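You operate a simulated robot arm through the tools that you are given. There is no shell and no other tool.

Carry out the task below with a simulated robot arm. There is one attempt and no reset: what you move stays moved.

JOB
Draw both shims out, read the gap, then shim it to 0 mm.
Fine: thickest shim first; each goes right home.

The check looks at the end state, three seconds after you hand in, the way a careful person would. Anything else that was tipped, shoved, dropped, spilled or broken makes it a failure.

ROBOT AND FRAMES
A 6-joint arm with a two-finger gripper, fixed in place. Base frame: the origin is at the foot of the arm, x ahead of it, y to its left, z up; the work surface is at about z = 89.8. Lengths are in cm, angles in rad, forces in N, time in s.
With the tool pointing down near the work surface it reaches from about 14 to 68 cm from the base axis. Its first joint turns from -1.152 to 1.152 rad. Payload 2.45 kg.
The TCP is the grasp point between the finger pads, 3 cm short of the fingertips. In the tool frame z runs along the fingers and y along their closing line. The gripper opens to 10.6 cm. The gripper's body begins 7.9 cm behind the TCP.
Orientation is that of the tool frame in the base frame, as a unit quaternion [x, y, z, w]. With the fingers straight down and closing along the base's y, the tool's x points along the base's -x, its y along +y and its z along -z.

CONTROLS
- The arm moves only by the tool drive_tool. Its argument "moves" is a list of rows, each an object (a shift or turn left out is 0, a gripper value left out holds the last) with "linear": the shift along the tool's x, y, z in mm, a list of three; "angular": the turn, a rotation vector about the tool's x, y, z in rad, a list of three; "hand": the finger opening in mm, from 0 to 106. In form: [{"linear": [x, y, z], "angular": [rx, ry, rz], "hand": hand}, ...]. A call has 1 to 20 rows; each row shifts and turns the commanded pose from where the row before left it, along the tool's axes as they then stand. Rows are played at 5 a second. More than 5 cm and 0.15 rad between two rows, or a gripper value outside its range, and nothing of the call is played. A pose out of reach is approached as far as the arm can. The call stops where the force on the tool passes 40 N (or 10 N more than at its start, if that is more) or the arm is blocked; 0.2 s more then pass. Each finger travels about 15.3 cm/s and halts on what it meets, pressing with about 26 N; the grip force reading is that of the motor and also rises with nothing between the fingers. The clock runs only during rows and for 0.2 s after the last one: add rows that do not move to give the fingers time. It gives the time, the measured TCP pose, the force on the tool (base axes), the opening and the grip force at its end, in the units of the frame above (readings bear some noise), with the torque about the TCP (base axes, N m) and any sound that the robot's microphone picked up.
- Cameras (640 x 400 px; columns grow to the right, rows downward): "scene" is fixed at [5.09, 40.15, 142.22]; the picture's right is [-0.79, -0.61, 0.00], its down [-0.24, 0.32, -0.92] and it looks along [0.56, -0.73, -0.40] (base axes); focal length 337 px, centre (320, 200). "wrist" rides on the gripper at [7.6, -0.2, -10.6] in the tool frame; the picture's right is [0.02, 1.00, 0.00], its down [-0.78, 0.02, -0.62] and it looks along [-0.62, 0.01, 0.78] (tool axes); focal length 247 px, centre (320, 200). There is no depth. A picture from a camera that has moved, and an enlarged one, comes with that camera's place and axes in the base frame and with its lens. The place of the scene camera against the robot may be out by one fixed shift of up to 1.2 cm in any direction.
- camera(camera): a new picture of that camera. No time passes.
- zoom(camera, box): a new picture of the part [left, top, right, bottom] of that camera's present view, enlarged. No time passes.
- hand_in(): hands the job in; it is judged then, once.

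Nothing tells you positions but the pictures and the camera data. Unless the task says otherwise, let go and move clear before handing in.

The tools are called after "Call:" as name(argument=value, ...) on one line, values as JSON. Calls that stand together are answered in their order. drive_tool: Moves the arm, as the interface text tells. Its arguments: {"type":"object","properties":{"moves":{"type":"array","items":{"type":"object","properties":{"linear":{"type":"array","items":{"type":"number"}},"angular":{"type":"array","items":{"type":"number"}},"hand":{"type":"number"}}}}},"required":["moves"]} The other tools are called the same way: camera (camera) takes a picture; zoom (camera, box) takes an enlarged picture of a part of a camera's view; hand_in () hands the job in.

At the start:

```text
t: 0.0
tcp_pos: [36.23, -22.09, 114.52]
tool_rot: [0.0, 1.0, -0.001, 0.0]
contact_force: [-0.1, -0.4, 0.2]
ft_torque: [0.02, -0.02, 0.0]
width: 10.62
finger_force: 0.1
```

scene: 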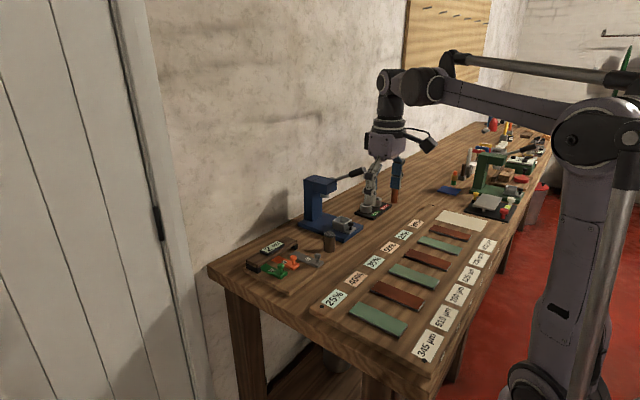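
wrist: 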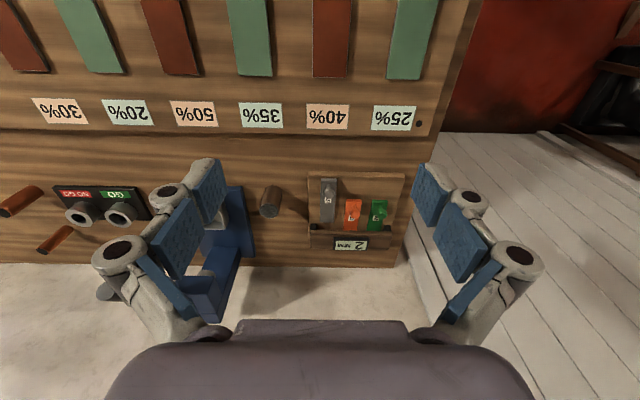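

I see a workbench with several fixtures: a small rack with coloured shims (grey, orange, green), a blue press, a GO/NO-GO gauge and labelled strips. I'll zoom in on the relevant parts before moving.

Call:
zoom(camera="scene", box=[230, 160, 390, 300])

Call:
zoom(camera="wrist", box=[240, 150, 440, 275])

Call:
zoom(camera="scene", box=[310, 190, 510, 370])

Call:
zoom(camera="scene", box=[420, 110, 560, 220])

Call:
zoom(camera="wrist", box=[0, 150, 260, 300])

```text
2.86 times, centred on (310, 230) of scene
camera zoom: at [5.09, 40.15, 142.22], right [-0.79, -0.61, 0.0], down [-0.24, 0.32, -0.92], along [0.56, -0.73, -0.4], focal length 962 px, centre (349, 114)
```

zoom: 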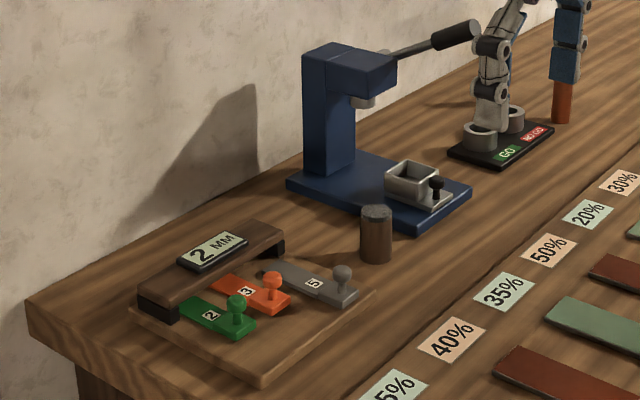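

```text
3.20 times, centred on (340, 212) of wrist
camera zoom: at [28.55, -22.39, 125.11], right [-0.02, 1.0, 0.0], down [0.78, 0.02, 0.62], along [0.62, 0.01, -0.78], focal length 790 px, centre (256, 160)
```

zoom: 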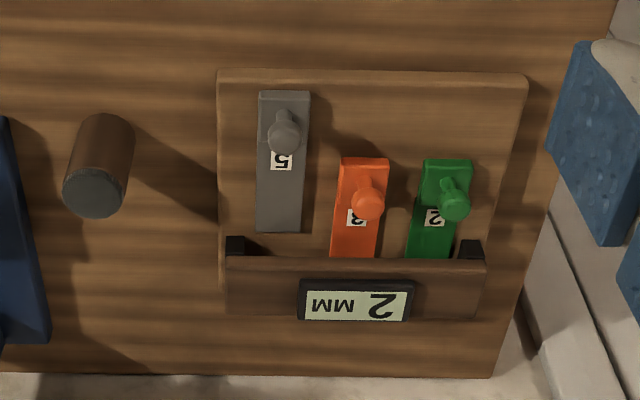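

```text
2.22 times, centred on (410, 280) of scene
camera zoom: at [5.09, 40.15, 142.22], right [-0.79, -0.61, 0.0], down [-0.24, 0.32, -0.92], along [0.56, -0.73, -0.4], focal length 748 px, centre (120, 22)
```

zoom: 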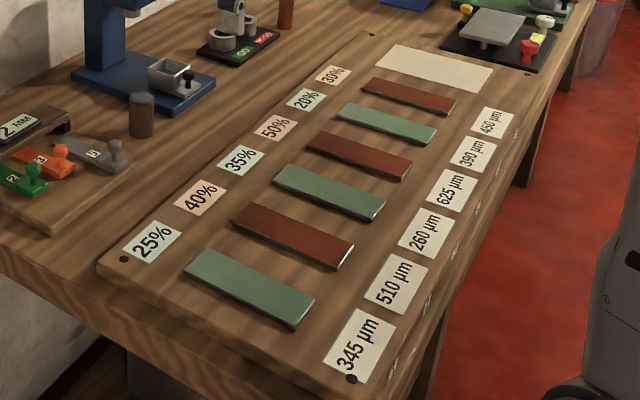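

```text
3.64 times, centred on (490, 165) of scene
camera zoom: at [5.09, 40.15, 142.22], right [-0.79, -0.61, 0.0], down [-0.24, 0.32, -0.92], along [0.56, -0.73, -0.4], focal length 1225 px, centre (-298, 327)
```

zoom: 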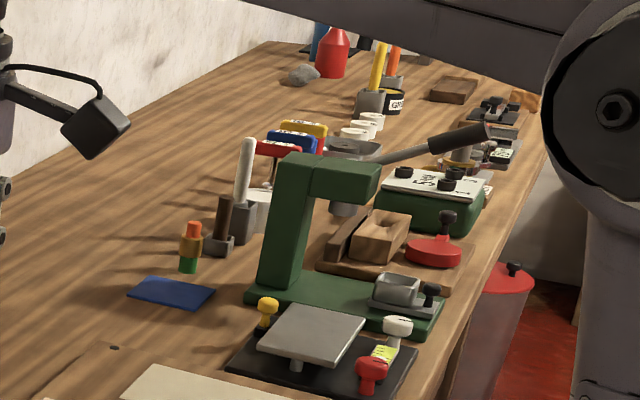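

```text
2.46 times, centred on (130, 225) of wrist
camera zoom: at [28.55, -22.39, 125.11], right [-0.02, 1.0, 0.0], down [0.78, 0.02, 0.62], along [0.62, 0.01, -0.78], focal length 608 px, centre (788, 138)
```

zoom: 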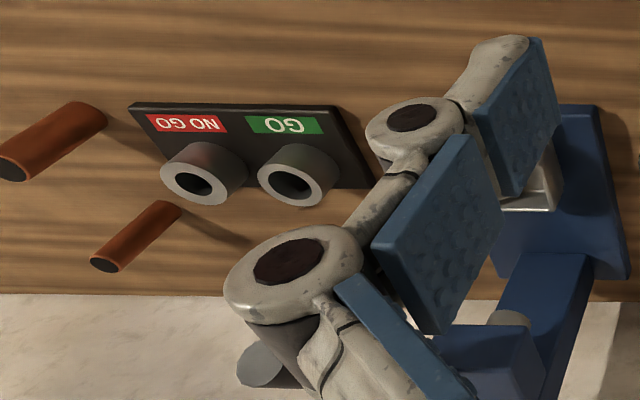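

The shim fixture sits near the wall. The orange 3 and green 2 are in the slot under the bar, the grey 5 lies drawn out, and the display reads 2 mm. I put the knobs near x≈52–56, y≈-21 to -11, and I'll move the wrist camera over the fixture for a closer look.

Call:
drive_tool(moves=[{"linear": [-30, 12, 0]}, {"linear": [-30, 12, 5]}, {"linear": [-30, 12, 5]}, {"linear": [-30, 12, 5]}, {"linear": [-10, 12, 5]}, {}])

Call:
camera(camera="wrist")

Call:
camera(camera="scene")

```text
t: 1.4
tcp_pos: [49.24, -16.32, 112.49]
tool_rot: [0.001, 1.0, -0.001, 0.0]
contact_force: [-0.3, -0.1, 0.8]
ft_torque: [-0.01, 0.01, -0.02]
width: 10.59
finger_force: 0.0
```

```text
taken
camera wrist: at [41.64, -16.49, 123.02], right [-0.02, 1.0, 0.0], down [0.78, 0.02, 0.62], along [0.62, 0.01, -0.78], focal length 247 px, centre (320, 200)
```

wrist: 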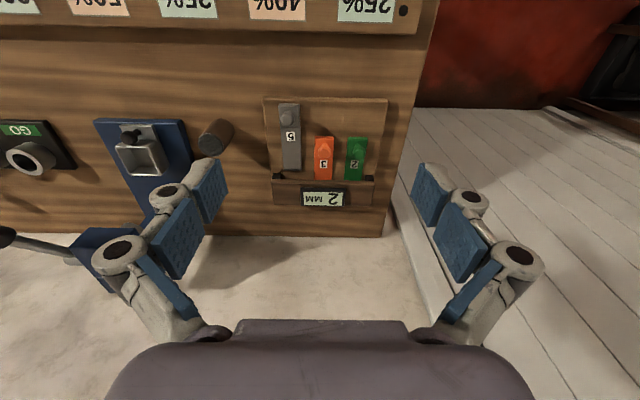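

```text
taken
```

scene: 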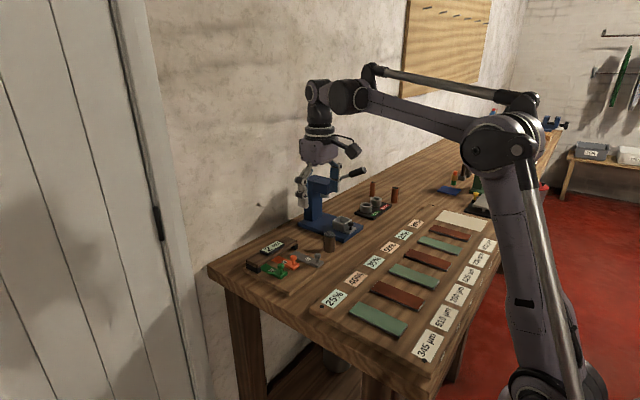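

The wrist view shows the fixture clearly, with the orange knob at roughly (56, -16). I'll come down to about z=103 for a close view so I can place the knobs precisely.

Call:
drive_tool(moves=[{"linear": [0, 0, 30]}, {"linear": [0, 0, 30]}, {"linear": [0, 0, 30]}, {}])

Call:
camera(camera="wrist")

Call:
zoom(camera="wrist", box=[220, 60, 440, 240])

Call:
zoom(camera="scene", box=[235, 225, 335, 295])

```text
t: 2.4
tcp_pos: [49.26, -16.33, 103.49]
tool_rot: [0.0, 1.0, 0.0, 0.0]
contact_force: [-0.1, -0.7, 0.0]
ft_torque: [0.04, -0.01, 0.03]
width: 10.61
finger_force: 0.0
```

```text
taken
camera wrist: at [41.53, -16.62, 114.03], right [-0.02, 1.0, 0.0], down [0.78, 0.02, 0.62], along [0.62, 0.01, -0.78], focal length 247 px, centre (320, 200)
```

wrist: 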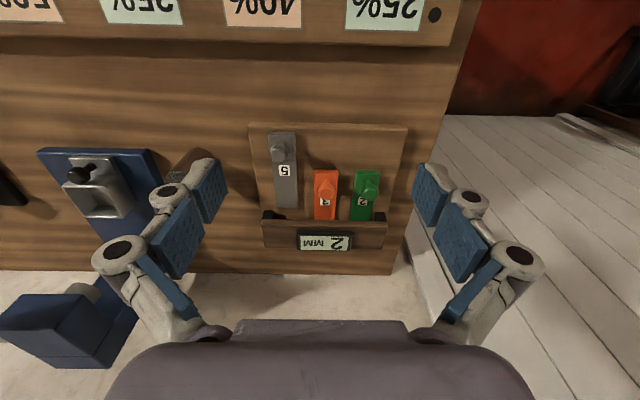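

```text
2.22 times, centred on (330, 150) of wrist
camera zoom: at [41.53, -16.62, 114.03], right [-0.02, 1.0, 0.0], down [0.78, 0.02, 0.62], along [0.62, 0.01, -0.78], focal length 549 px, centre (298, 311)
```

zoom: 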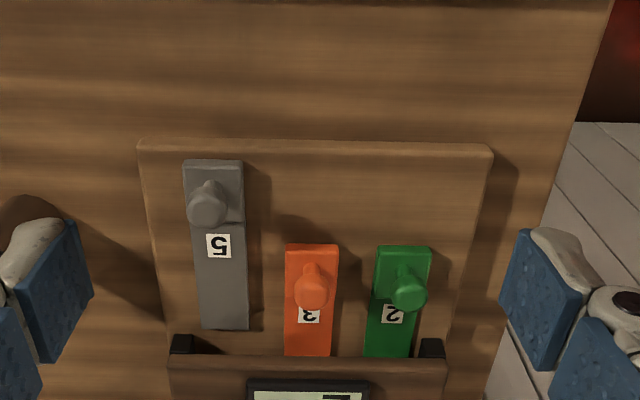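

```text
5.71 times, centred on (285, 260) of scene
camera zoom: at [5.09, 40.15, 142.22], right [-0.79, -0.61, 0.0], down [-0.24, 0.32, -0.92], along [0.56, -0.73, -0.4], focal length 1925 px, centre (520, -143)
```

zoom: 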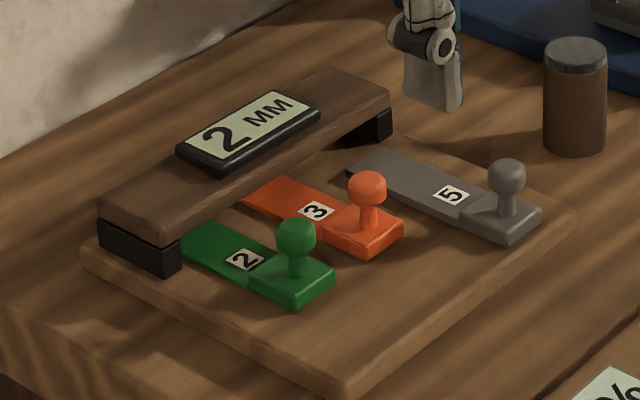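

The fixture is nearly square to the base. Estimated knob heads are grey (52.1, -20.2), orange (56.2, -15.8) and green (56.1, -11.4), but their height is still uncertain. I'll move over the orange knob at about z=100 and take another view to fix it.

Call:
drive_tool(moves=[{"linear": [-35, 3, 0]}, {"linear": [-30, 2, 10]}, {"linear": [0, 0, 20]}, {}])

Call:
camera(camera="wrist")

Call:
zoom(camera="wrist", box=[200, 20, 440, 240])

Call:
zoom(camera="scene", box=[235, 205, 355, 295])

```text
t: 3.4
tcp_pos: [55.66, -15.64, 100.57]
tool_rot: [-0.001, 1.0, -0.001, 0.0]
contact_force: [-0.6, -1.3, 0.1]
ft_torque: [0.04, 0.03, -0.03]
width: 10.6
finger_force: 0.0
```

```text
taken
camera wrist: at [47.99, -15.93, 111.11], right [-0.02, 1.0, 0.0], down [0.78, 0.02, 0.62], along [0.62, 0.01, -0.78], focal length 247 px, centre (320, 200)
```

wrist: 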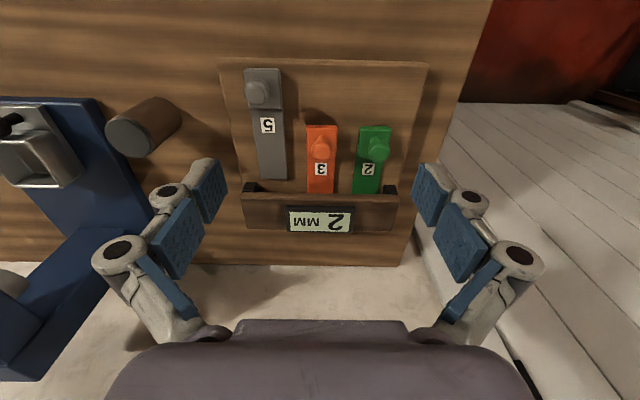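

```text
1.82 times, centred on (320, 130) of wrist
camera zoom: at [47.99, -15.93, 111.11], right [-0.02, 1.0, 0.0], down [0.78, 0.02, 0.62], along [0.62, 0.01, -0.78], focal length 449 px, centre (320, 327)
```

zoom: 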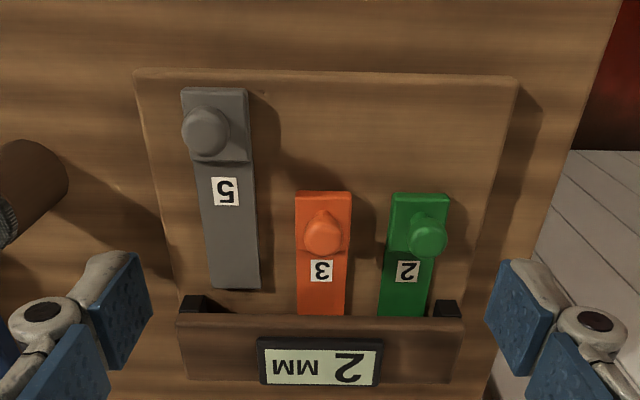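

```text
4.44 times, centred on (295, 250) of scene
camera zoom: at [5.09, 40.15, 142.22], right [-0.79, -0.61, 0.0], down [-0.24, 0.32, -0.92], along [0.56, -0.73, -0.4], focal length 1497 px, centre (431, -22)
```

zoom: 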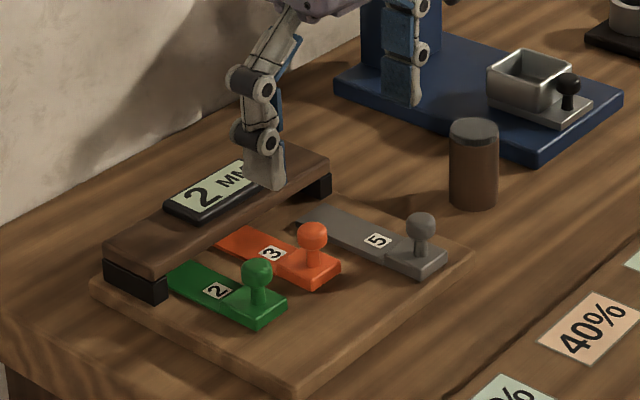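

The wrist and scene views disagree on the knob height by a few centimetres. I'll enlarge both views around the fingertips and knobs to sort that out.

Call:
zoom(camera="scene", box=[255, 220, 305, 275])

Call:
zoom(camera="scene", box=[270, 180, 350, 250])

Call:
zoom(camera="wrist", box=[280, 110, 400, 200])

```text
7.27 times, centred on (280, 248) of scene
camera zoom: at [5.09, 40.15, 142.22], right [-0.79, -0.61, 0.0], down [-0.24, 0.32, -0.92], along [0.56, -0.73, -0.4], focal length 2450 px, centre (611, -146)
```

zoom: 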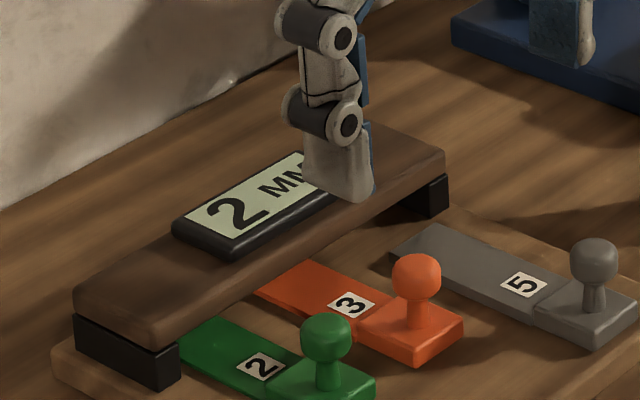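

```text
5.71 times, centred on (310, 215) of scene
camera zoom: at [5.09, 40.15, 142.22], right [-0.79, -0.61, 0.0], down [-0.24, 0.32, -0.92], along [0.56, -0.73, -0.4], focal length 1925 px, centre (377, 114)
```

zoom: 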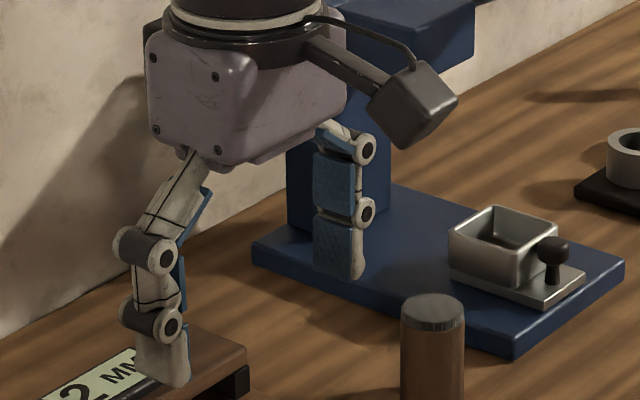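

```text
4.44 times, centred on (340, 155) of wrist
camera zoom: at [47.99, -15.93, 111.11], right [-0.02, 1.0, 0.0], down [0.78, 0.02, 0.62], along [0.62, 0.01, -0.78], focal length 1098 px, centre (231, 400)
```

zoom: 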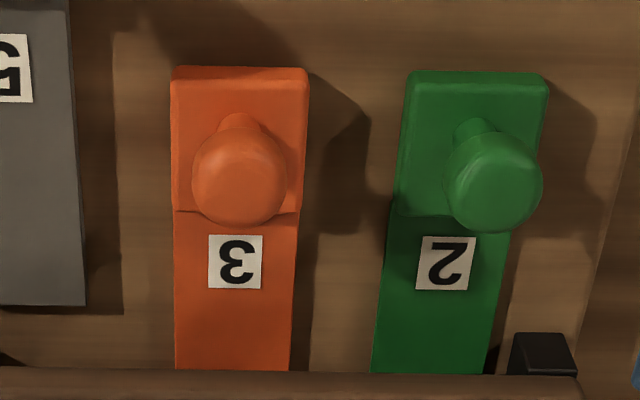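

The fingertip geometry needs checking against the wrist image before I rely on it. I'll enlarge both fingertips in the wrist view and the bench corner in the scene view.

Call:
zoom(camera="wrist", box=[390, 140, 550, 330])

Call:
zoom(camera="wrist", box=[90, 140, 250, 330])

Call:
zoom(camera="scene", box=[195, 225, 325, 305])

```text
2.11 times, centred on (470, 235) of wrist
camera zoom: at [47.99, -15.93, 111.11], right [-0.02, 1.0, 0.0], down [0.78, 0.02, 0.62], along [0.62, 0.01, -0.78], focal length 520 px, centre (4, 126)
```

zoom: 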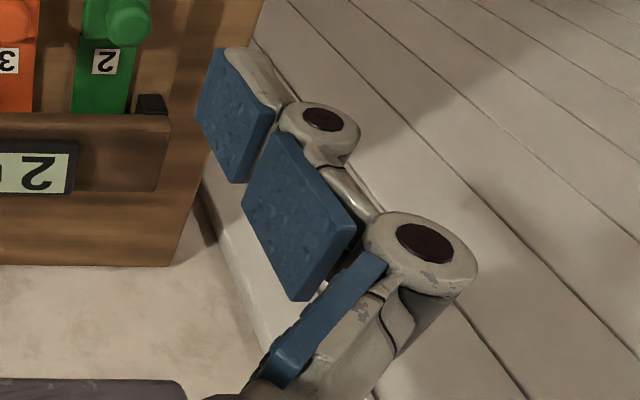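

```text
2.11 times, centred on (170, 235) of wrist
camera zoom: at [47.99, -15.93, 111.11], right [-0.02, 1.0, 0.0], down [0.78, 0.02, 0.62], along [0.62, 0.01, -0.78], focal length 520 px, centre (636, 126)
```

zoom: 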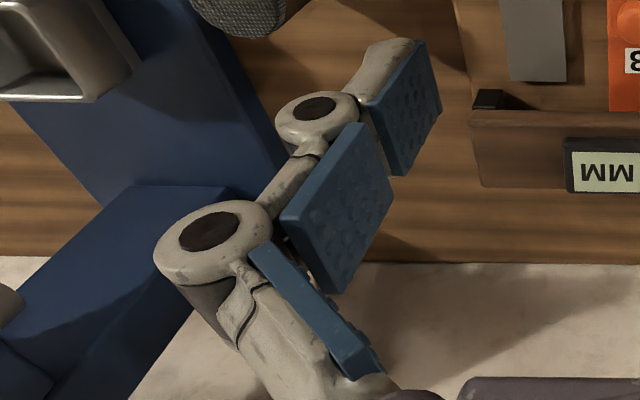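

```text
4.92 times, centred on (260, 265) of scene
camera zoom: at [5.09, 40.15, 142.22], right [-0.79, -0.61, 0.0], down [-0.24, 0.32, -0.92], along [0.56, -0.73, -0.4], focal length 1658 px, centre (615, -120)
```

zoom: 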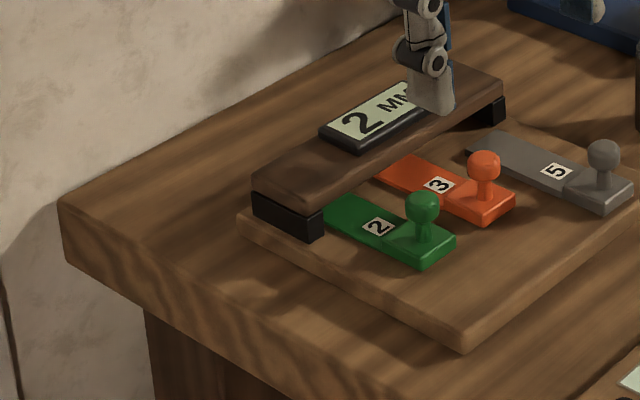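

In the open position the fingertips look only about 1.3 cm beyond the TCP, so they may swing on an arc as they close. I'll close to 30 mm here in free air and look again before going down.

Call:
drive_tool(moves=[{"hand": 60}, {"hand": 32}, {"hand": 32}, {}])

Call:
camera(camera="wrist")

Call:
zoom(camera="wrist", box=[240, 80, 400, 200])

Call:
zoom(camera="scene", box=[255, 205, 325, 275])

```text
t: 4.4
tcp_pos: [55.53, -15.63, 100.63]
tool_rot: [0.0, 1.0, 0.0, 0.0]
contact_force: [-0.1, 0.1, 0.0]
ft_torque: [0.0, 0.01, -0.02]
width: 3.2
finger_force: 0.1
```

```text
taken
camera wrist: at [47.98, -15.94, 111.14], right [-0.02, 1.0, 0.0], down [0.78, 0.02, 0.62], along [0.62, 0.01, -0.78], focal length 247 px, centre (320, 200)
```

wrist: 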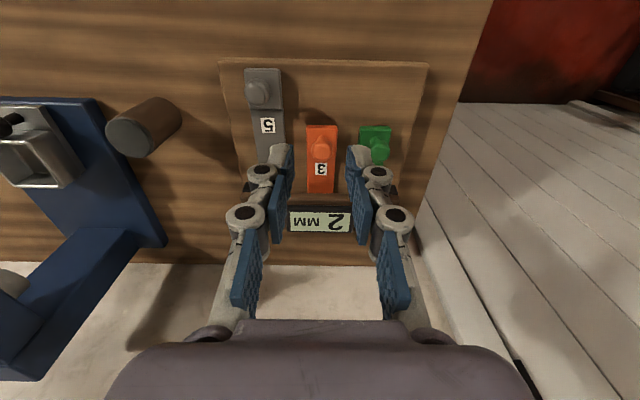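

```text
3.33 times, centred on (320, 140) of wrist
camera zoom: at [47.98, -15.94, 111.14], right [-0.02, 1.0, 0.0], down [0.78, 0.02, 0.62], along [0.62, 0.01, -0.78], focal length 823 px, centre (320, 400)
```

zoom: 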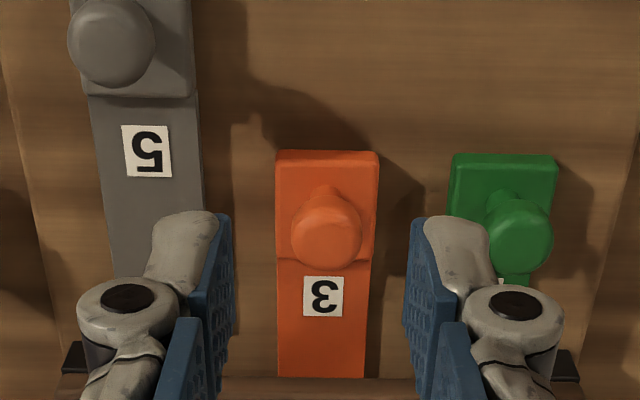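

```text
5.71 times, centred on (290, 240) of scene
camera zoom: at [5.09, 40.15, 142.22], right [-0.79, -0.61, 0.0], down [-0.24, 0.32, -0.92], along [0.56, -0.73, -0.4], focal length 1925 px, centre (491, -29)
```

zoom: 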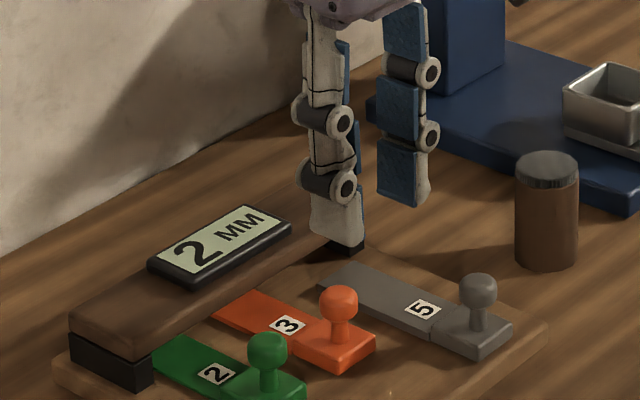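

With the fingers at 32 mm the tips do reach about 3 cm beyond the TCP, and they pull back when wide open. That puts the orange head near (57.4, -15.6, 92.1) in TCP readings. I'll move over it and drop part way to check alignment.

Call:
drive_tool(moves=[{"linear": [-18, 0, 10], "hand": 30}, {"linear": [0, 0, 15]}, {}, {}])

Call:
camera(camera="wrist")

Call:
zoom(camera="wrist", box=[240, 80, 400, 200])

Call:
zoom(camera="scene", box=[255, 215, 325, 285])

```text
t: 5.4
tcp_pos: [57.47, -15.59, 98.19]
tool_rot: [0.0, 1.0, -0.001, -0.001]
contact_force: [0.0, 0.2, -0.9]
ft_torque: [0.06, -0.02, -0.03]
width: 2.99
finger_force: 0.1
```

```text
taken
camera wrist: at [49.84, -15.81, 108.71], right [-0.02, 1.0, 0.0], down [0.78, 0.02, 0.62], along [0.62, 0.01, -0.78], focal length 247 px, centre (320, 200)
```

wrist: 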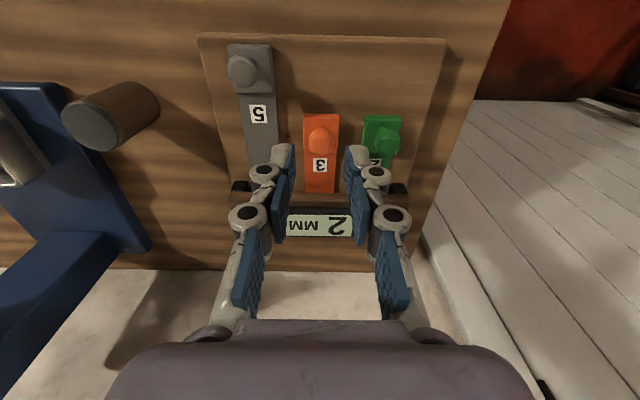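

```text
3.33 times, centred on (320, 140) of wrist
camera zoom: at [49.84, -15.81, 108.71], right [-0.02, 1.0, 0.0], down [0.78, 0.02, 0.62], along [0.62, 0.01, -0.78], focal length 823 px, centre (320, 400)
```

zoom: 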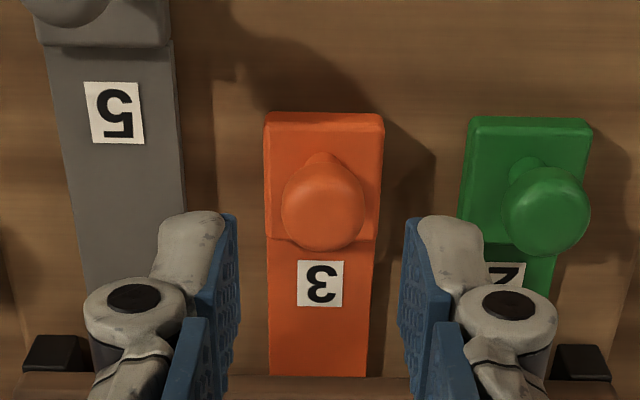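

```text
5.71 times, centred on (290, 250) of scene
camera zoom: at [5.09, 40.15, 142.22], right [-0.79, -0.61, 0.0], down [-0.24, 0.32, -0.92], along [0.56, -0.73, -0.4], focal length 1925 px, centre (491, -86)
```

zoom: 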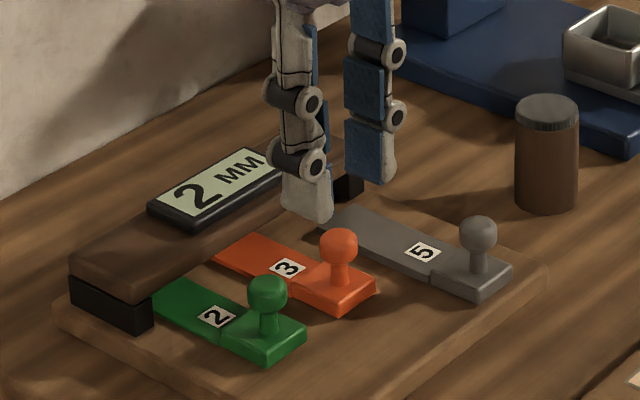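

The orange knob sits between the fingers. I'll descend about 2.7 cm to z≈95.5, so the tips are around head height, and check again.

Call:
drive_tool(moves=[{"linear": [-1.5, 0, 9]}, {"linear": [0, 0, 9]}, {"linear": [0, 0, 9]}, {}, {}])

Call:
zoom(camera="wrist", box=[240, 80, 400, 200])

Call:
zoom(camera="scene", box=[255, 225, 325, 285])

```text
t: 6.6
tcp_pos: [57.8, -15.61, 95.48]
tool_rot: [0.0, 1.0, -0.001, 0.0]
contact_force: [0.8, 0.3, -0.1]
ft_torque: [-0.01, 0.0, -0.02]
width: 3.0
finger_force: 0.0
```

```text
3.33 times, centred on (320, 140) of wrist
camera zoom: at [50.02, -15.77, 105.97], right [-0.02, 1.0, 0.0], down [0.78, 0.02, 0.62], along [0.62, 0.01, -0.78], focal length 823 px, centre (320, 400)
```

zoom: 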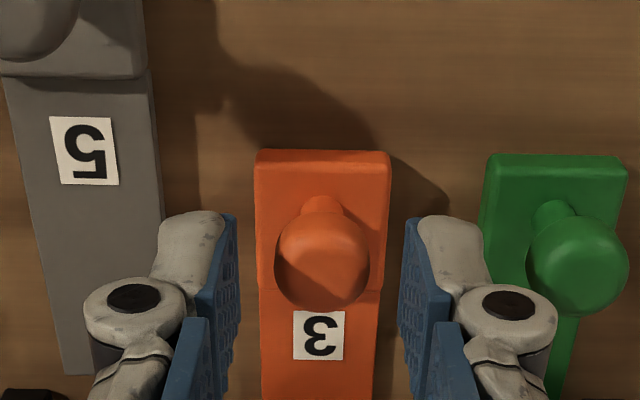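

```text
6.67 times, centred on (290, 255) of scene
camera zoom: at [5.09, 40.15, 142.22], right [-0.79, -0.61, 0.0], down [-0.24, 0.32, -0.92], along [0.56, -0.73, -0.4], focal length 2246 px, centre (520, -167)
```

zoom: 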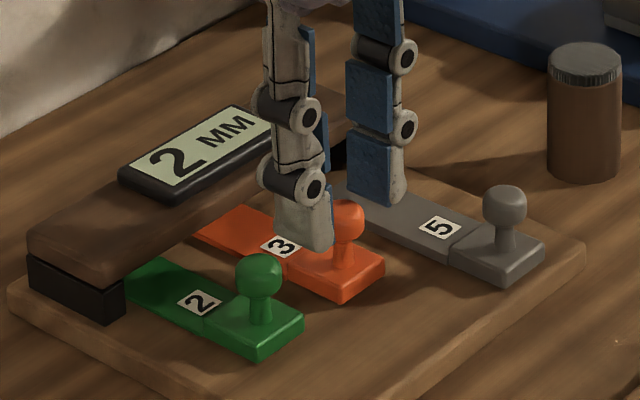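

The head now triangulates to about (57.5, -15.65, 92.5), between the fingers. I'll come down 12 mm so the tips pass its middle but stay above the block, then close gently.

Call:
drive_tool(moves=[{"linear": [2.5, 0, 4]}, {"linear": [0, 0, 4]}, {"linear": [0, 0, 4]}, {}, {}])

Call:
zoom(camera="wrist", box=[240, 100, 400, 220])

Call:
zoom(camera="scene", box=[260, 230, 320, 280])

```text
t: 7.8
tcp_pos: [57.43, -15.45, 94.22]
tool_rot: [0.0, 1.0, -0.001, 0.0]
contact_force: [0.4, -0.5, -0.1]
ft_torque: [-0.02, 0.03, 0.0]
width: 2.99
finger_force: 0.1
```

```text
3.33 times, centred on (320, 160) of wrist
camera zoom: at [49.79, -15.76, 104.73], right [-0.02, 1.0, 0.0], down [0.78, 0.02, 0.62], along [0.62, 0.01, -0.78], focal length 823 px, centre (320, 333)
```

zoom: 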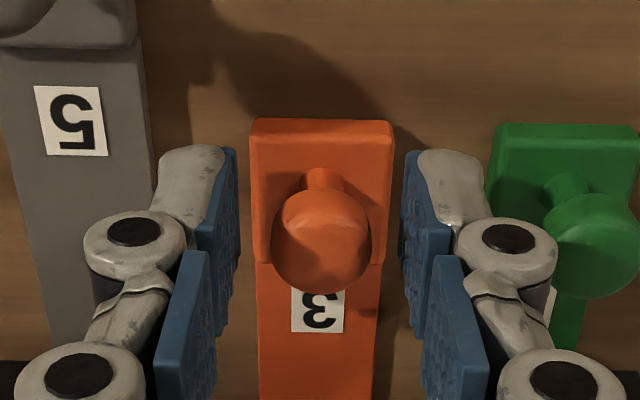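

```text
8.00 times, centred on (290, 255) of scene
camera zoom: at [5.09, 40.15, 142.22], right [-0.79, -0.61, 0.0], down [-0.24, 0.32, -0.92], along [0.56, -0.73, -0.4], focal length 2695 px, centre (560, -240)
```

zoom: 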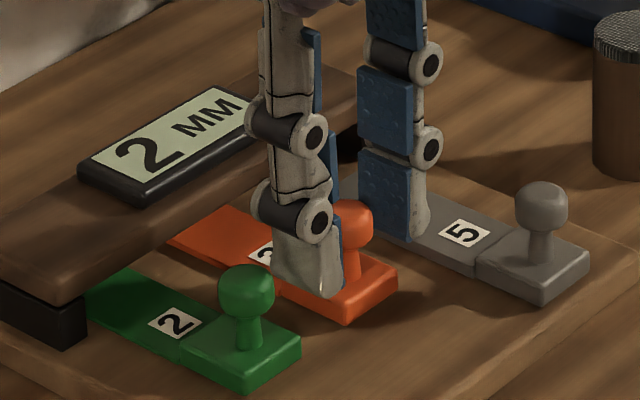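

The knob is centred between the pads and there is no contact force. I'll close in small steps.

Call:
drive_tool(moves=[{"hand": 24}, {"hand": 20}, {"hand": 18}, {"hand": 16}, {"hand": 14}, {}, {}])

Call:
zoom(camera="wrist", box=[240, 100, 400, 220])

Call:
zoom(camera="scene", box=[260, 230, 320, 280])

```text
t: 9.4
tcp_pos: [57.37, -15.48, 94.16]
tool_rot: [0.0, 1.0, 0.0, 0.0]
contact_force: [0.9, 1.5, -4.6]
ft_torque: [0.09, -0.03, 0.01]
width: 1.65
finger_force: 42.4
```

```text
3.33 times, centred on (320, 160) of wrist
camera zoom: at [49.79, -15.74, 104.73], right [-0.02, 1.0, 0.0], down [0.78, 0.02, 0.62], along [0.62, 0.01, -0.78], focal length 823 px, centre (320, 333)
```

zoom: 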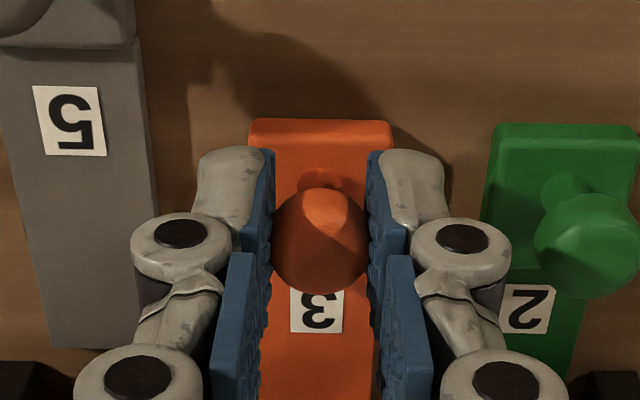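

```text
8.00 times, centred on (290, 255) of scene
camera zoom: at [5.09, 40.16, 142.22], right [-0.79, -0.61, 0.0], down [-0.24, 0.32, -0.92], along [0.56, -0.73, -0.4], focal length 2695 px, centre (560, -240)
```

zoom: 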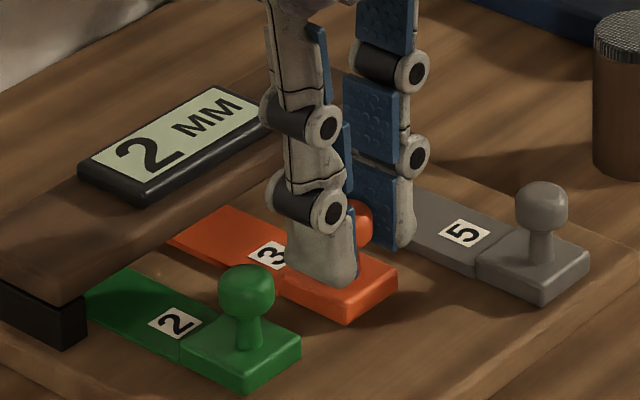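

The orange knob is held (width 1.65 cm, firm grip). I'll draw it straight out toward -x by 20 mm first and check the forces.

Call:
drive_tool(moves=[{"linear": [4, 0, 0]}, {"linear": [4, 0, 0]}, {"linear": [4, 0, 0]}, {"linear": [4, 0, 0]}, {"linear": [4, 0, 0]}, {}])

Call:
zoom(camera="scene", box=[260, 230, 320, 280])

Call:
zoom(camera="wrist", box=[240, 100, 400, 220])

```text
t: 10.8
tcp_pos: [55.48, -15.63, 94.26]
tool_rot: [-0.001, 1.0, 0.001, 0.0]
contact_force: [0.1, 14.2, -7.9]
ft_torque: [0.35, -0.16, 0.04]
width: 1.64
finger_force: 42.5
```

```text
8.00 times, centred on (290, 255) of scene
camera zoom: at [5.1, 40.19, 142.21], right [-0.79, -0.61, 0.0], down [-0.24, 0.32, -0.92], along [0.56, -0.73, -0.4], focal length 2695 px, centre (560, -240)
```

zoom: 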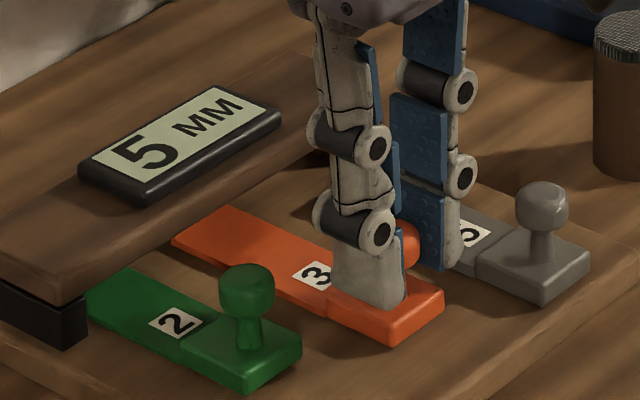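

```text
3.33 times, centred on (320, 160) of wrist
camera zoom: at [47.77, -15.78, 104.72], right [-0.02, 1.0, 0.0], down [0.78, 0.02, 0.62], along [0.62, 0.01, -0.78], focal length 823 px, centre (320, 333)
```

zoom: 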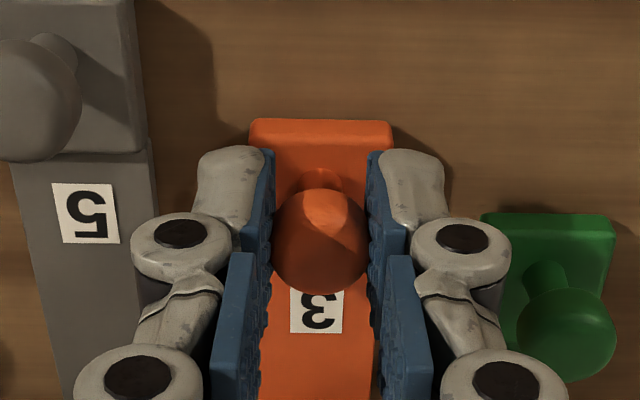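

The display now reads 5 mm, so the orange shim came off the gap. A +14 N sideways force suggests the shim's lane runs slightly toward +y as it draws out, so I'll nudge +y to relieve it before continuing.

Call:
drive_tool(moves=[{"linear": [0, 0.5, 0]}, {}])

```text
t: 11.4
tcp_pos: [55.47, -15.57, 94.25]
tool_rot: [0.001, 1.0, -0.001, 0.0]
contact_force: [0.5, 14.9, -9.8]
ft_torque: [0.29, 0.2, 0.13]
width: 1.61
finger_force: 42.0
```

The sideways force didn't change with a 0.5 mm nudge. I'll test a slightly larger +y shift with a small lowering to see how the force responds.

Call:
drive_tool(moves=[{"linear": [0, 1.0, 0.5]}, {}, {}])

Call:
zoom(camera="wrist", box=[240, 100, 400, 220])

```text
t: 12.2
tcp_pos: [55.5, -15.45, 94.23]
tool_rot: [0.001, 1.0, 0.0, -0.001]
contact_force: [0.7, 10.6, -5.0]
ft_torque: [0.23, -0.03, 0.0]
width: 1.62
finger_force: 42.1
```

```text
3.33 times, centred on (320, 160) of wrist
camera zoom: at [47.78, -15.73, 104.71], right [-0.02, 1.0, 0.0], down [0.78, 0.02, 0.62], along [0.62, 0.01, -0.78], focal length 823 px, centre (320, 333)
```

zoom: 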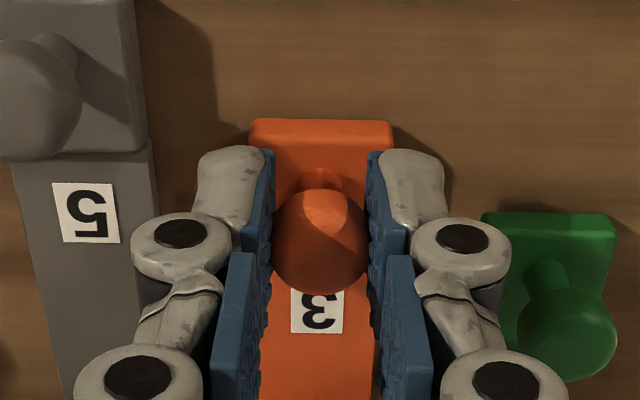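

Force fell to +10.6 N (y) and -5 N (z), so the grip acts like a spring of a few N/mm. I'll relieve it a bit further to find the neutral position.

Call:
drive_tool(moves=[{"linear": [0, 1.0, 0.3]}, {"linear": [0, 1.0, 0.2]}, {}, {}])

Call:
zoom(camera="wrist", box=[240, 100, 400, 220])

Call:
zoom(camera="scene", box=[250, 220, 330, 290])

```text
t: 13.2
tcp_pos: [55.4, -15.42, 94.28]
tool_rot: [0.001, 1.0, -0.001, 0.0]
contact_force: [-0.4, -4.3, 27.4]
ft_torque: [-0.07, 0.01, 0.0]
width: 1.62
finger_force: 42.4
```

```text
3.33 times, centred on (320, 160) of wrist
camera zoom: at [47.74, -15.69, 104.69], right [-0.02, 1.0, 0.0], down [0.78, 0.02, 0.62], along [0.62, 0.01, -0.78], focal length 823 px, centre (320, 333)
```

zoom: 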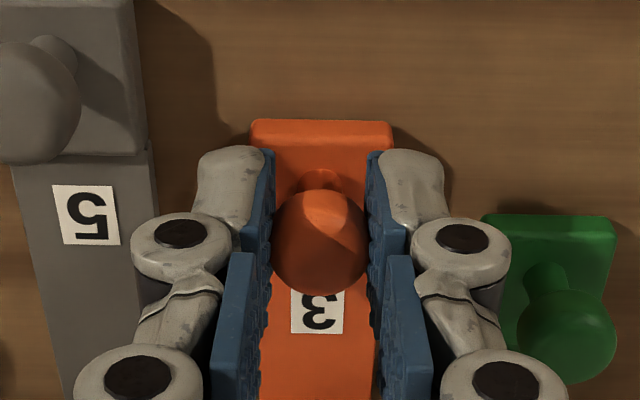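

```text
5.71 times, centred on (290, 255) of scene
camera zoom: at [5.04, 40.15, 142.22], right [-0.79, -0.61, 0.0], down [-0.24, 0.32, -0.92], along [0.56, -0.73, -0.4], focal length 1925 px, centre (491, -114)
```

zoom: 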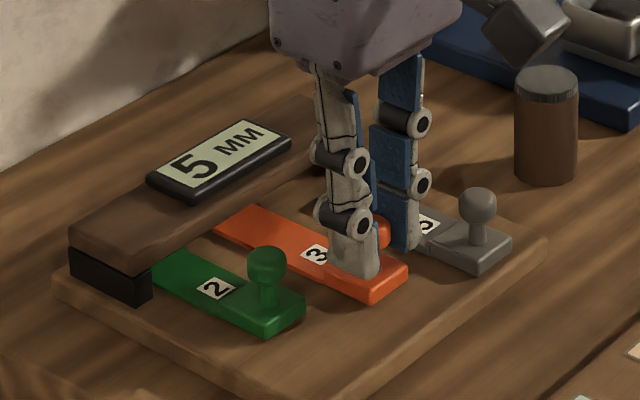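

The z force jumped to +27 N, so that lowering was too much (z is stiff). The sideways force is nearly gone. I'll lift 0.4 mm, ease y slightly, then continue drawing out.

Call:
drive_tool(moves=[{"linear": [0, -0.5, -0.4]}, {}, {}])

```text
t: 14.0
tcp_pos: [55.35, -15.51, 94.17]
tool_rot: [0.001, 1.0, -0.002, 0.0]
contact_force: [0.5, -10.4, 28.9]
ft_torque: [-0.21, -0.05, -0.11]
width: 1.62
finger_force: 41.8
```

The force readings lag behind the commands, so I'll hold still for a second and read again before adjusting.

Call:
drive_tool(moves=[{}, {}, {}, {}, {}])

```text
t: 15.2
tcp_pos: [55.4, -15.49, 94.05]
tool_rot: [0.001, 1.0, -0.003, 0.0]
contact_force: [-0.6, -14.7, 22.9]
ft_torque: [-0.33, -0.15, -0.05]
width: 1.61
finger_force: 41.9
```

The controller is slowly integrating the error. The knob is held at about y≈-15.5 while my command sits near -15.3, so I'll step the command back to match and raise it slightly.

Call:
drive_tool(moves=[{"linear": [0, -1.5, -0.6]}, {}, {}, {}])

```text
t: 16.2
tcp_pos: [55.48, -15.51, 94.15]
tool_rot: [0.0, 1.0, 0.0, 0.0]
contact_force: [-0.2, -7.0, -4.3]
ft_torque: [-0.14, 0.1, -0.02]
width: 1.6
finger_force: 41.5
```

Forces are now small (-7 N in y, -4 N in z). I'll continue drawing out in short steps with a slight -y correction.

Call:
drive_tool(moves=[{"linear": [3, -0.3, 0]}, {"linear": [3, -0.2, 0]}, {"linear": [3, 0, 0]}, {"linear": [3, 0, 0]}, {}, {}])

```text
t: 17.6
tcp_pos: [54.07, -15.52, 94.16]
tool_rot: [-0.001, 1.0, -0.001, 0.0]
contact_force: [0.3, 1.5, -31.6]
ft_torque: [0.03, -0.1, 0.02]
width: 1.61
finger_force: 41.7
```

y is neutral now, but the tool is being pulled down with 31 N, so it has drifted up. I'll lower it 0.4 mm and settle.

Call:
drive_tool(moves=[{"linear": [0, 0, 0.4]}, {}, {}])

Call:
zoom(camera="scene", box=[250, 220, 330, 290])

Call:
camera(camera="wrist")

```text
t: 18.4
tcp_pos: [54.21, -15.49, 94.24]
tool_rot: [0.0, 1.0, 0.001, 0.0]
contact_force: [0.3, 4.5, -29.0]
ft_torque: [0.13, 0.16, -0.01]
width: 1.62
finger_force: 42.1
```

```text
5.71 times, centred on (290, 255) of scene
camera zoom: at [5.14, 40.15, 142.22], right [-0.79, -0.61, 0.0], down [-0.24, 0.32, -0.92], along [0.56, -0.73, -0.4], focal length 1925 px, centre (491, -114)
```

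zoom: 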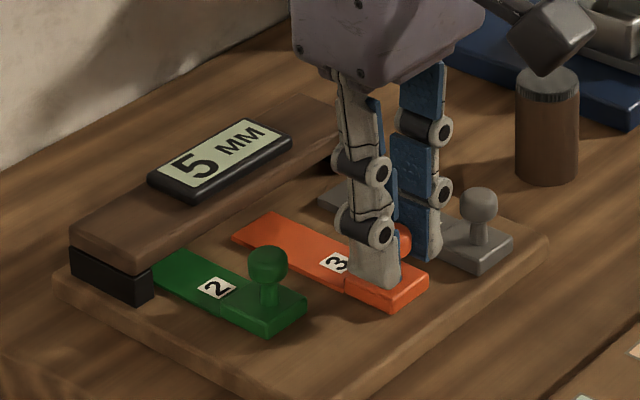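

```text
taken
camera wrist: at [46.58, -15.76, 104.66], right [-0.02, 1.0, 0.0], down [0.78, 0.02, 0.62], along [0.62, 0.01, -0.78], focal length 247 px, centre (320, 200)
```

wrist: 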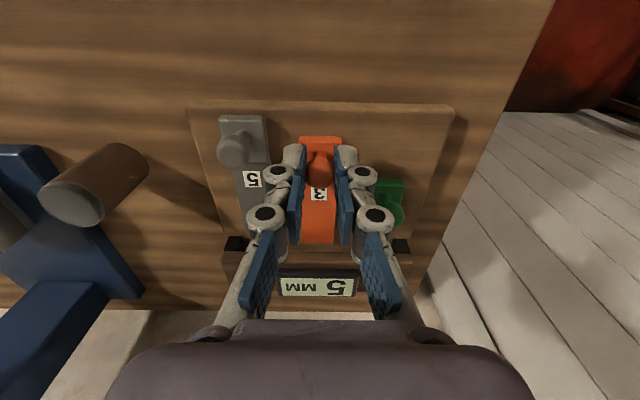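

The force is still settling, so I'll lower a touch more and wait to see it respond.

Call:
drive_tool(moves=[{"linear": [0, 0, 0.3]}, {}, {}, {}, {}])

```text
t: 19.6
tcp_pos: [54.25, -15.5, 94.14]
tool_rot: [0.0, 1.0, -0.001, 0.0]
contact_force: [0.3, 11.8, -3.8]
ft_torque: [0.29, 0.03, 0.04]
width: 1.62
finger_force: 42.2
```

z has settled at -4 N and y has crept to +12 N. I'll draw the last 12 mm with a small +y easing.

Call:
drive_tool(moves=[{"linear": [3, 0.3, 0]}, {"linear": [3, 0.2, 0]}, {"linear": [3, 0, 0]}, {"linear": [3, 0, 0]}, {}, {}])

Call:
camera(camera="wrist")

Call:
zoom(camera="scene", box=[250, 220, 330, 290])

```text
t: 21.0
tcp_pos: [53.12, -15.56, 94.13]
tool_rot: [0.0, 1.0, 0.0, 0.0]
contact_force: [-0.3, 16.4, -1.9]
ft_torque: [0.34, 0.03, 0.07]
width: 1.63
finger_force: 41.4
```

```text
taken
camera wrist: at [45.39, -15.78, 104.65], right [-0.02, 1.0, 0.0], down [0.78, 0.02, 0.62], along [0.62, 0.01, -0.78], focal length 247 px, centre (320, 200)
```

wrist: 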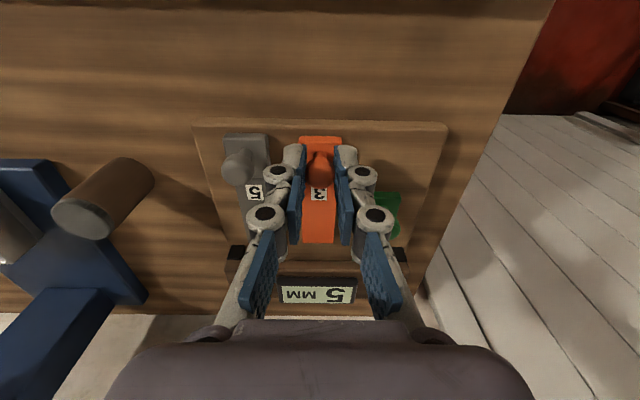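

```text
5.71 times, centred on (290, 255) of scene
camera zoom: at [5.09, 40.2, 142.21], right [-0.79, -0.61, 0.0], down [-0.24, 0.32, -0.92], along [0.56, -0.73, -0.4], focal length 1925 px, centre (491, -114)
```

zoom: 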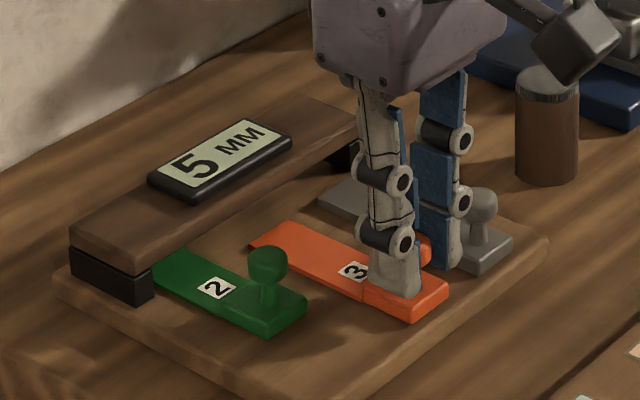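

The orange shim is now drawn out level with the grey one (about 4.3 cm), and the display reads 5 mm. I'll ease the side load, open to 30 mm and lift straight up.

Call:
drive_tool(moves=[{"linear": [0, 1.0, 0]}, {}, {"hand": 24}, {"hand": 30}, {}, {"linear": [0, 0, -10]}, {"linear": [0, 0, -20]}, {"linear": [0, 0, -20]}, {}, {}])

Call:
camera(camera="wrist")

Call:
zoom(camera="scene", box=[250, 220, 330, 290])

```text
t: 23.2
tcp_pos: [53.23, -15.55, 99.2]
tool_rot: [0.0, 1.0, -0.001, 0.0]
contact_force: [0.0, 0.3, -0.1]
ft_torque: [-0.02, 0.01, 0.03]
width: 2.98
finger_force: 0.0
```

```text
taken
camera wrist: at [45.58, -15.68, 109.68], right [-0.02, 1.0, 0.0], down [0.78, 0.02, 0.62], along [0.62, 0.01, -0.78], focal length 247 px, centre (320, 200)
```

wrist: 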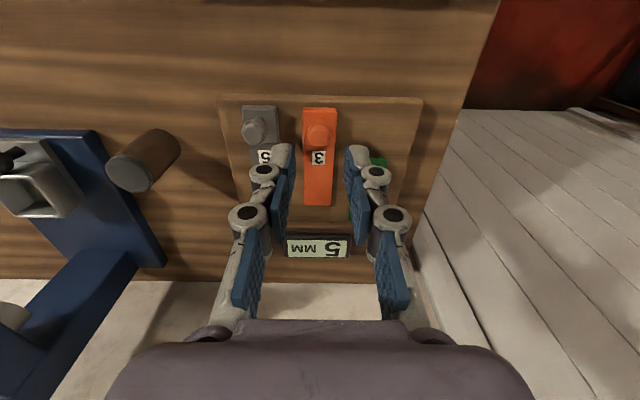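

```text
5.71 times, centred on (290, 255) of scene
camera zoom: at [5.09, 40.15, 142.22], right [-0.79, -0.61, 0.0], down [-0.24, 0.32, -0.92], along [0.56, -0.73, -0.4], focal length 1925 px, centre (491, -114)
```

zoom: 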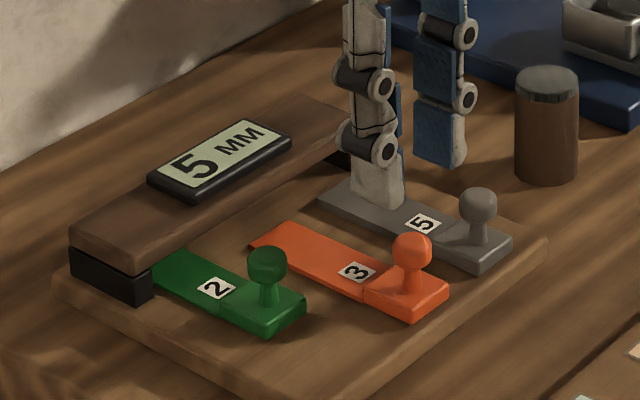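

Clean release: orange stays out and nothing else moved. Next I'll go over the green knob, estimated at (57.45, -10.8).

Call:
drive_tool(moves=[{"linear": [-14, 16, 0]}, {"linear": [-14, 16, 0]}, {"linear": [-14, 15, 0]}, {"linear": [0, 0, 10]}, {}, {}])

Call:
zoom(camera="wrist", box=[240, 80, 400, 200])

Call:
zoom(camera="scene", box=[250, 220, 330, 290])

```text
t: 24.6
tcp_pos: [57.03, -10.76, 98.27]
tool_rot: [0.0, 1.0, 0.0, 0.0]
contact_force: [-0.4, 0.7, -0.2]
ft_torque: [-0.02, 0.01, -0.01]
width: 3.01
finger_force: 0.1
```

```text
3.33 times, centred on (320, 140) of wrist
camera zoom: at [49.56, -10.97, 108.64], right [-0.02, 1.0, 0.0], down [0.78, 0.02, 0.62], along [0.62, 0.01, -0.78], focal length 823 px, centre (320, 400)
```

zoom: 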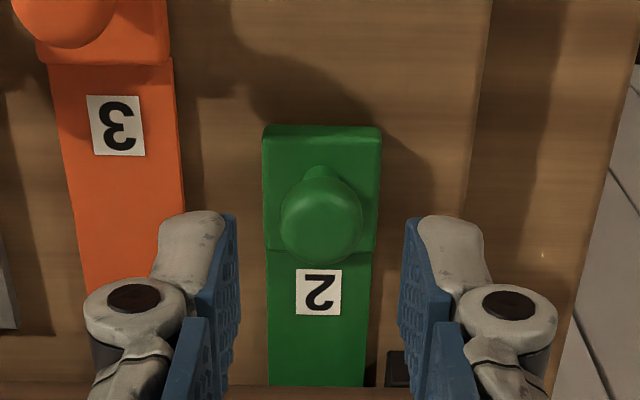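

```text
5.71 times, centred on (290, 255) of scene
camera zoom: at [5.09, 40.15, 142.22], right [-0.79, -0.61, 0.0], down [-0.24, 0.32, -0.92], along [0.56, -0.73, -0.4], focal length 1925 px, centre (491, -114)
```

zoom: 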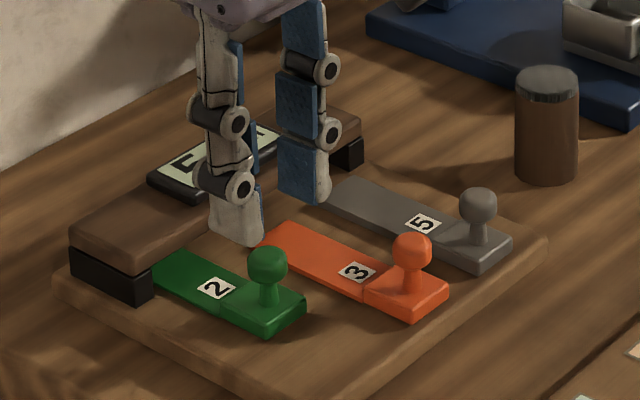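

The green head is at about (57.5, -10.85) and centred between the fingers. I'll shift 2.5 mm forward and descend to the same grasp height (z≈94.2).

Call:
drive_tool(moves=[{"linear": [-2.5, 0, 9]}, {"linear": [0, 0, 9]}, {"linear": [0, 0, 9]}, {}, {"linear": [0, 0, 5]}, {"linear": [0, 0, 5]}, {"linear": [0, 0, 3.5]}, {}, {}])

Call:
zoom(camera="wrist", box=[240, 100, 400, 220])

Call:
zoom(camera="scene", box=[250, 230, 320, 290])

```text
t: 26.6
tcp_pos: [57.39, -10.76, 93.98]
tool_rot: [0.0, 1.0, -0.001, 0.0]
contact_force: [-0.3, 0.0, 0.2]
ft_torque: [0.01, -0.01, -0.01]
width: 3.02
finger_force: 0.0
```

```text
3.33 times, centred on (320, 160) of wrist
camera zoom: at [49.86, -10.97, 104.57], right [-0.02, 1.0, 0.0], down [0.78, 0.02, 0.62], along [0.62, 0.01, -0.78], focal length 823 px, centre (320, 333)
```

zoom: 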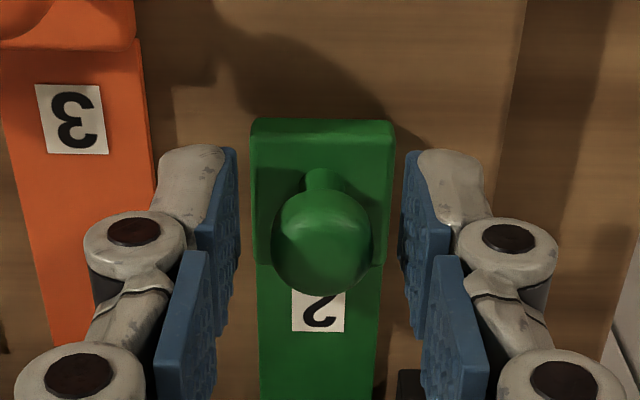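

```text
6.67 times, centred on (285, 260) of scene
camera zoom: at [5.09, 40.15, 142.22], right [-0.79, -0.61, 0.0], down [-0.24, 0.32, -0.92], along [0.56, -0.73, -0.4], focal length 2246 px, centre (553, -200)
```

zoom: 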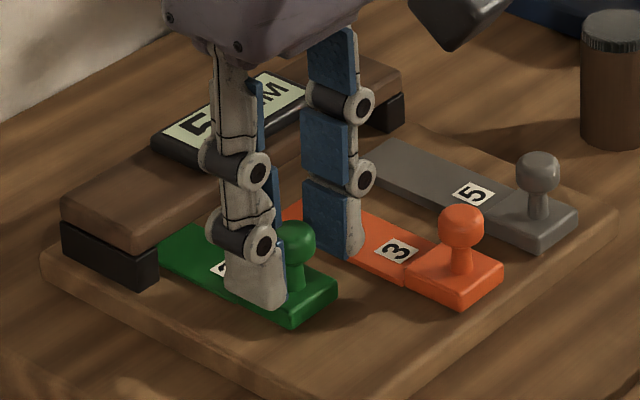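

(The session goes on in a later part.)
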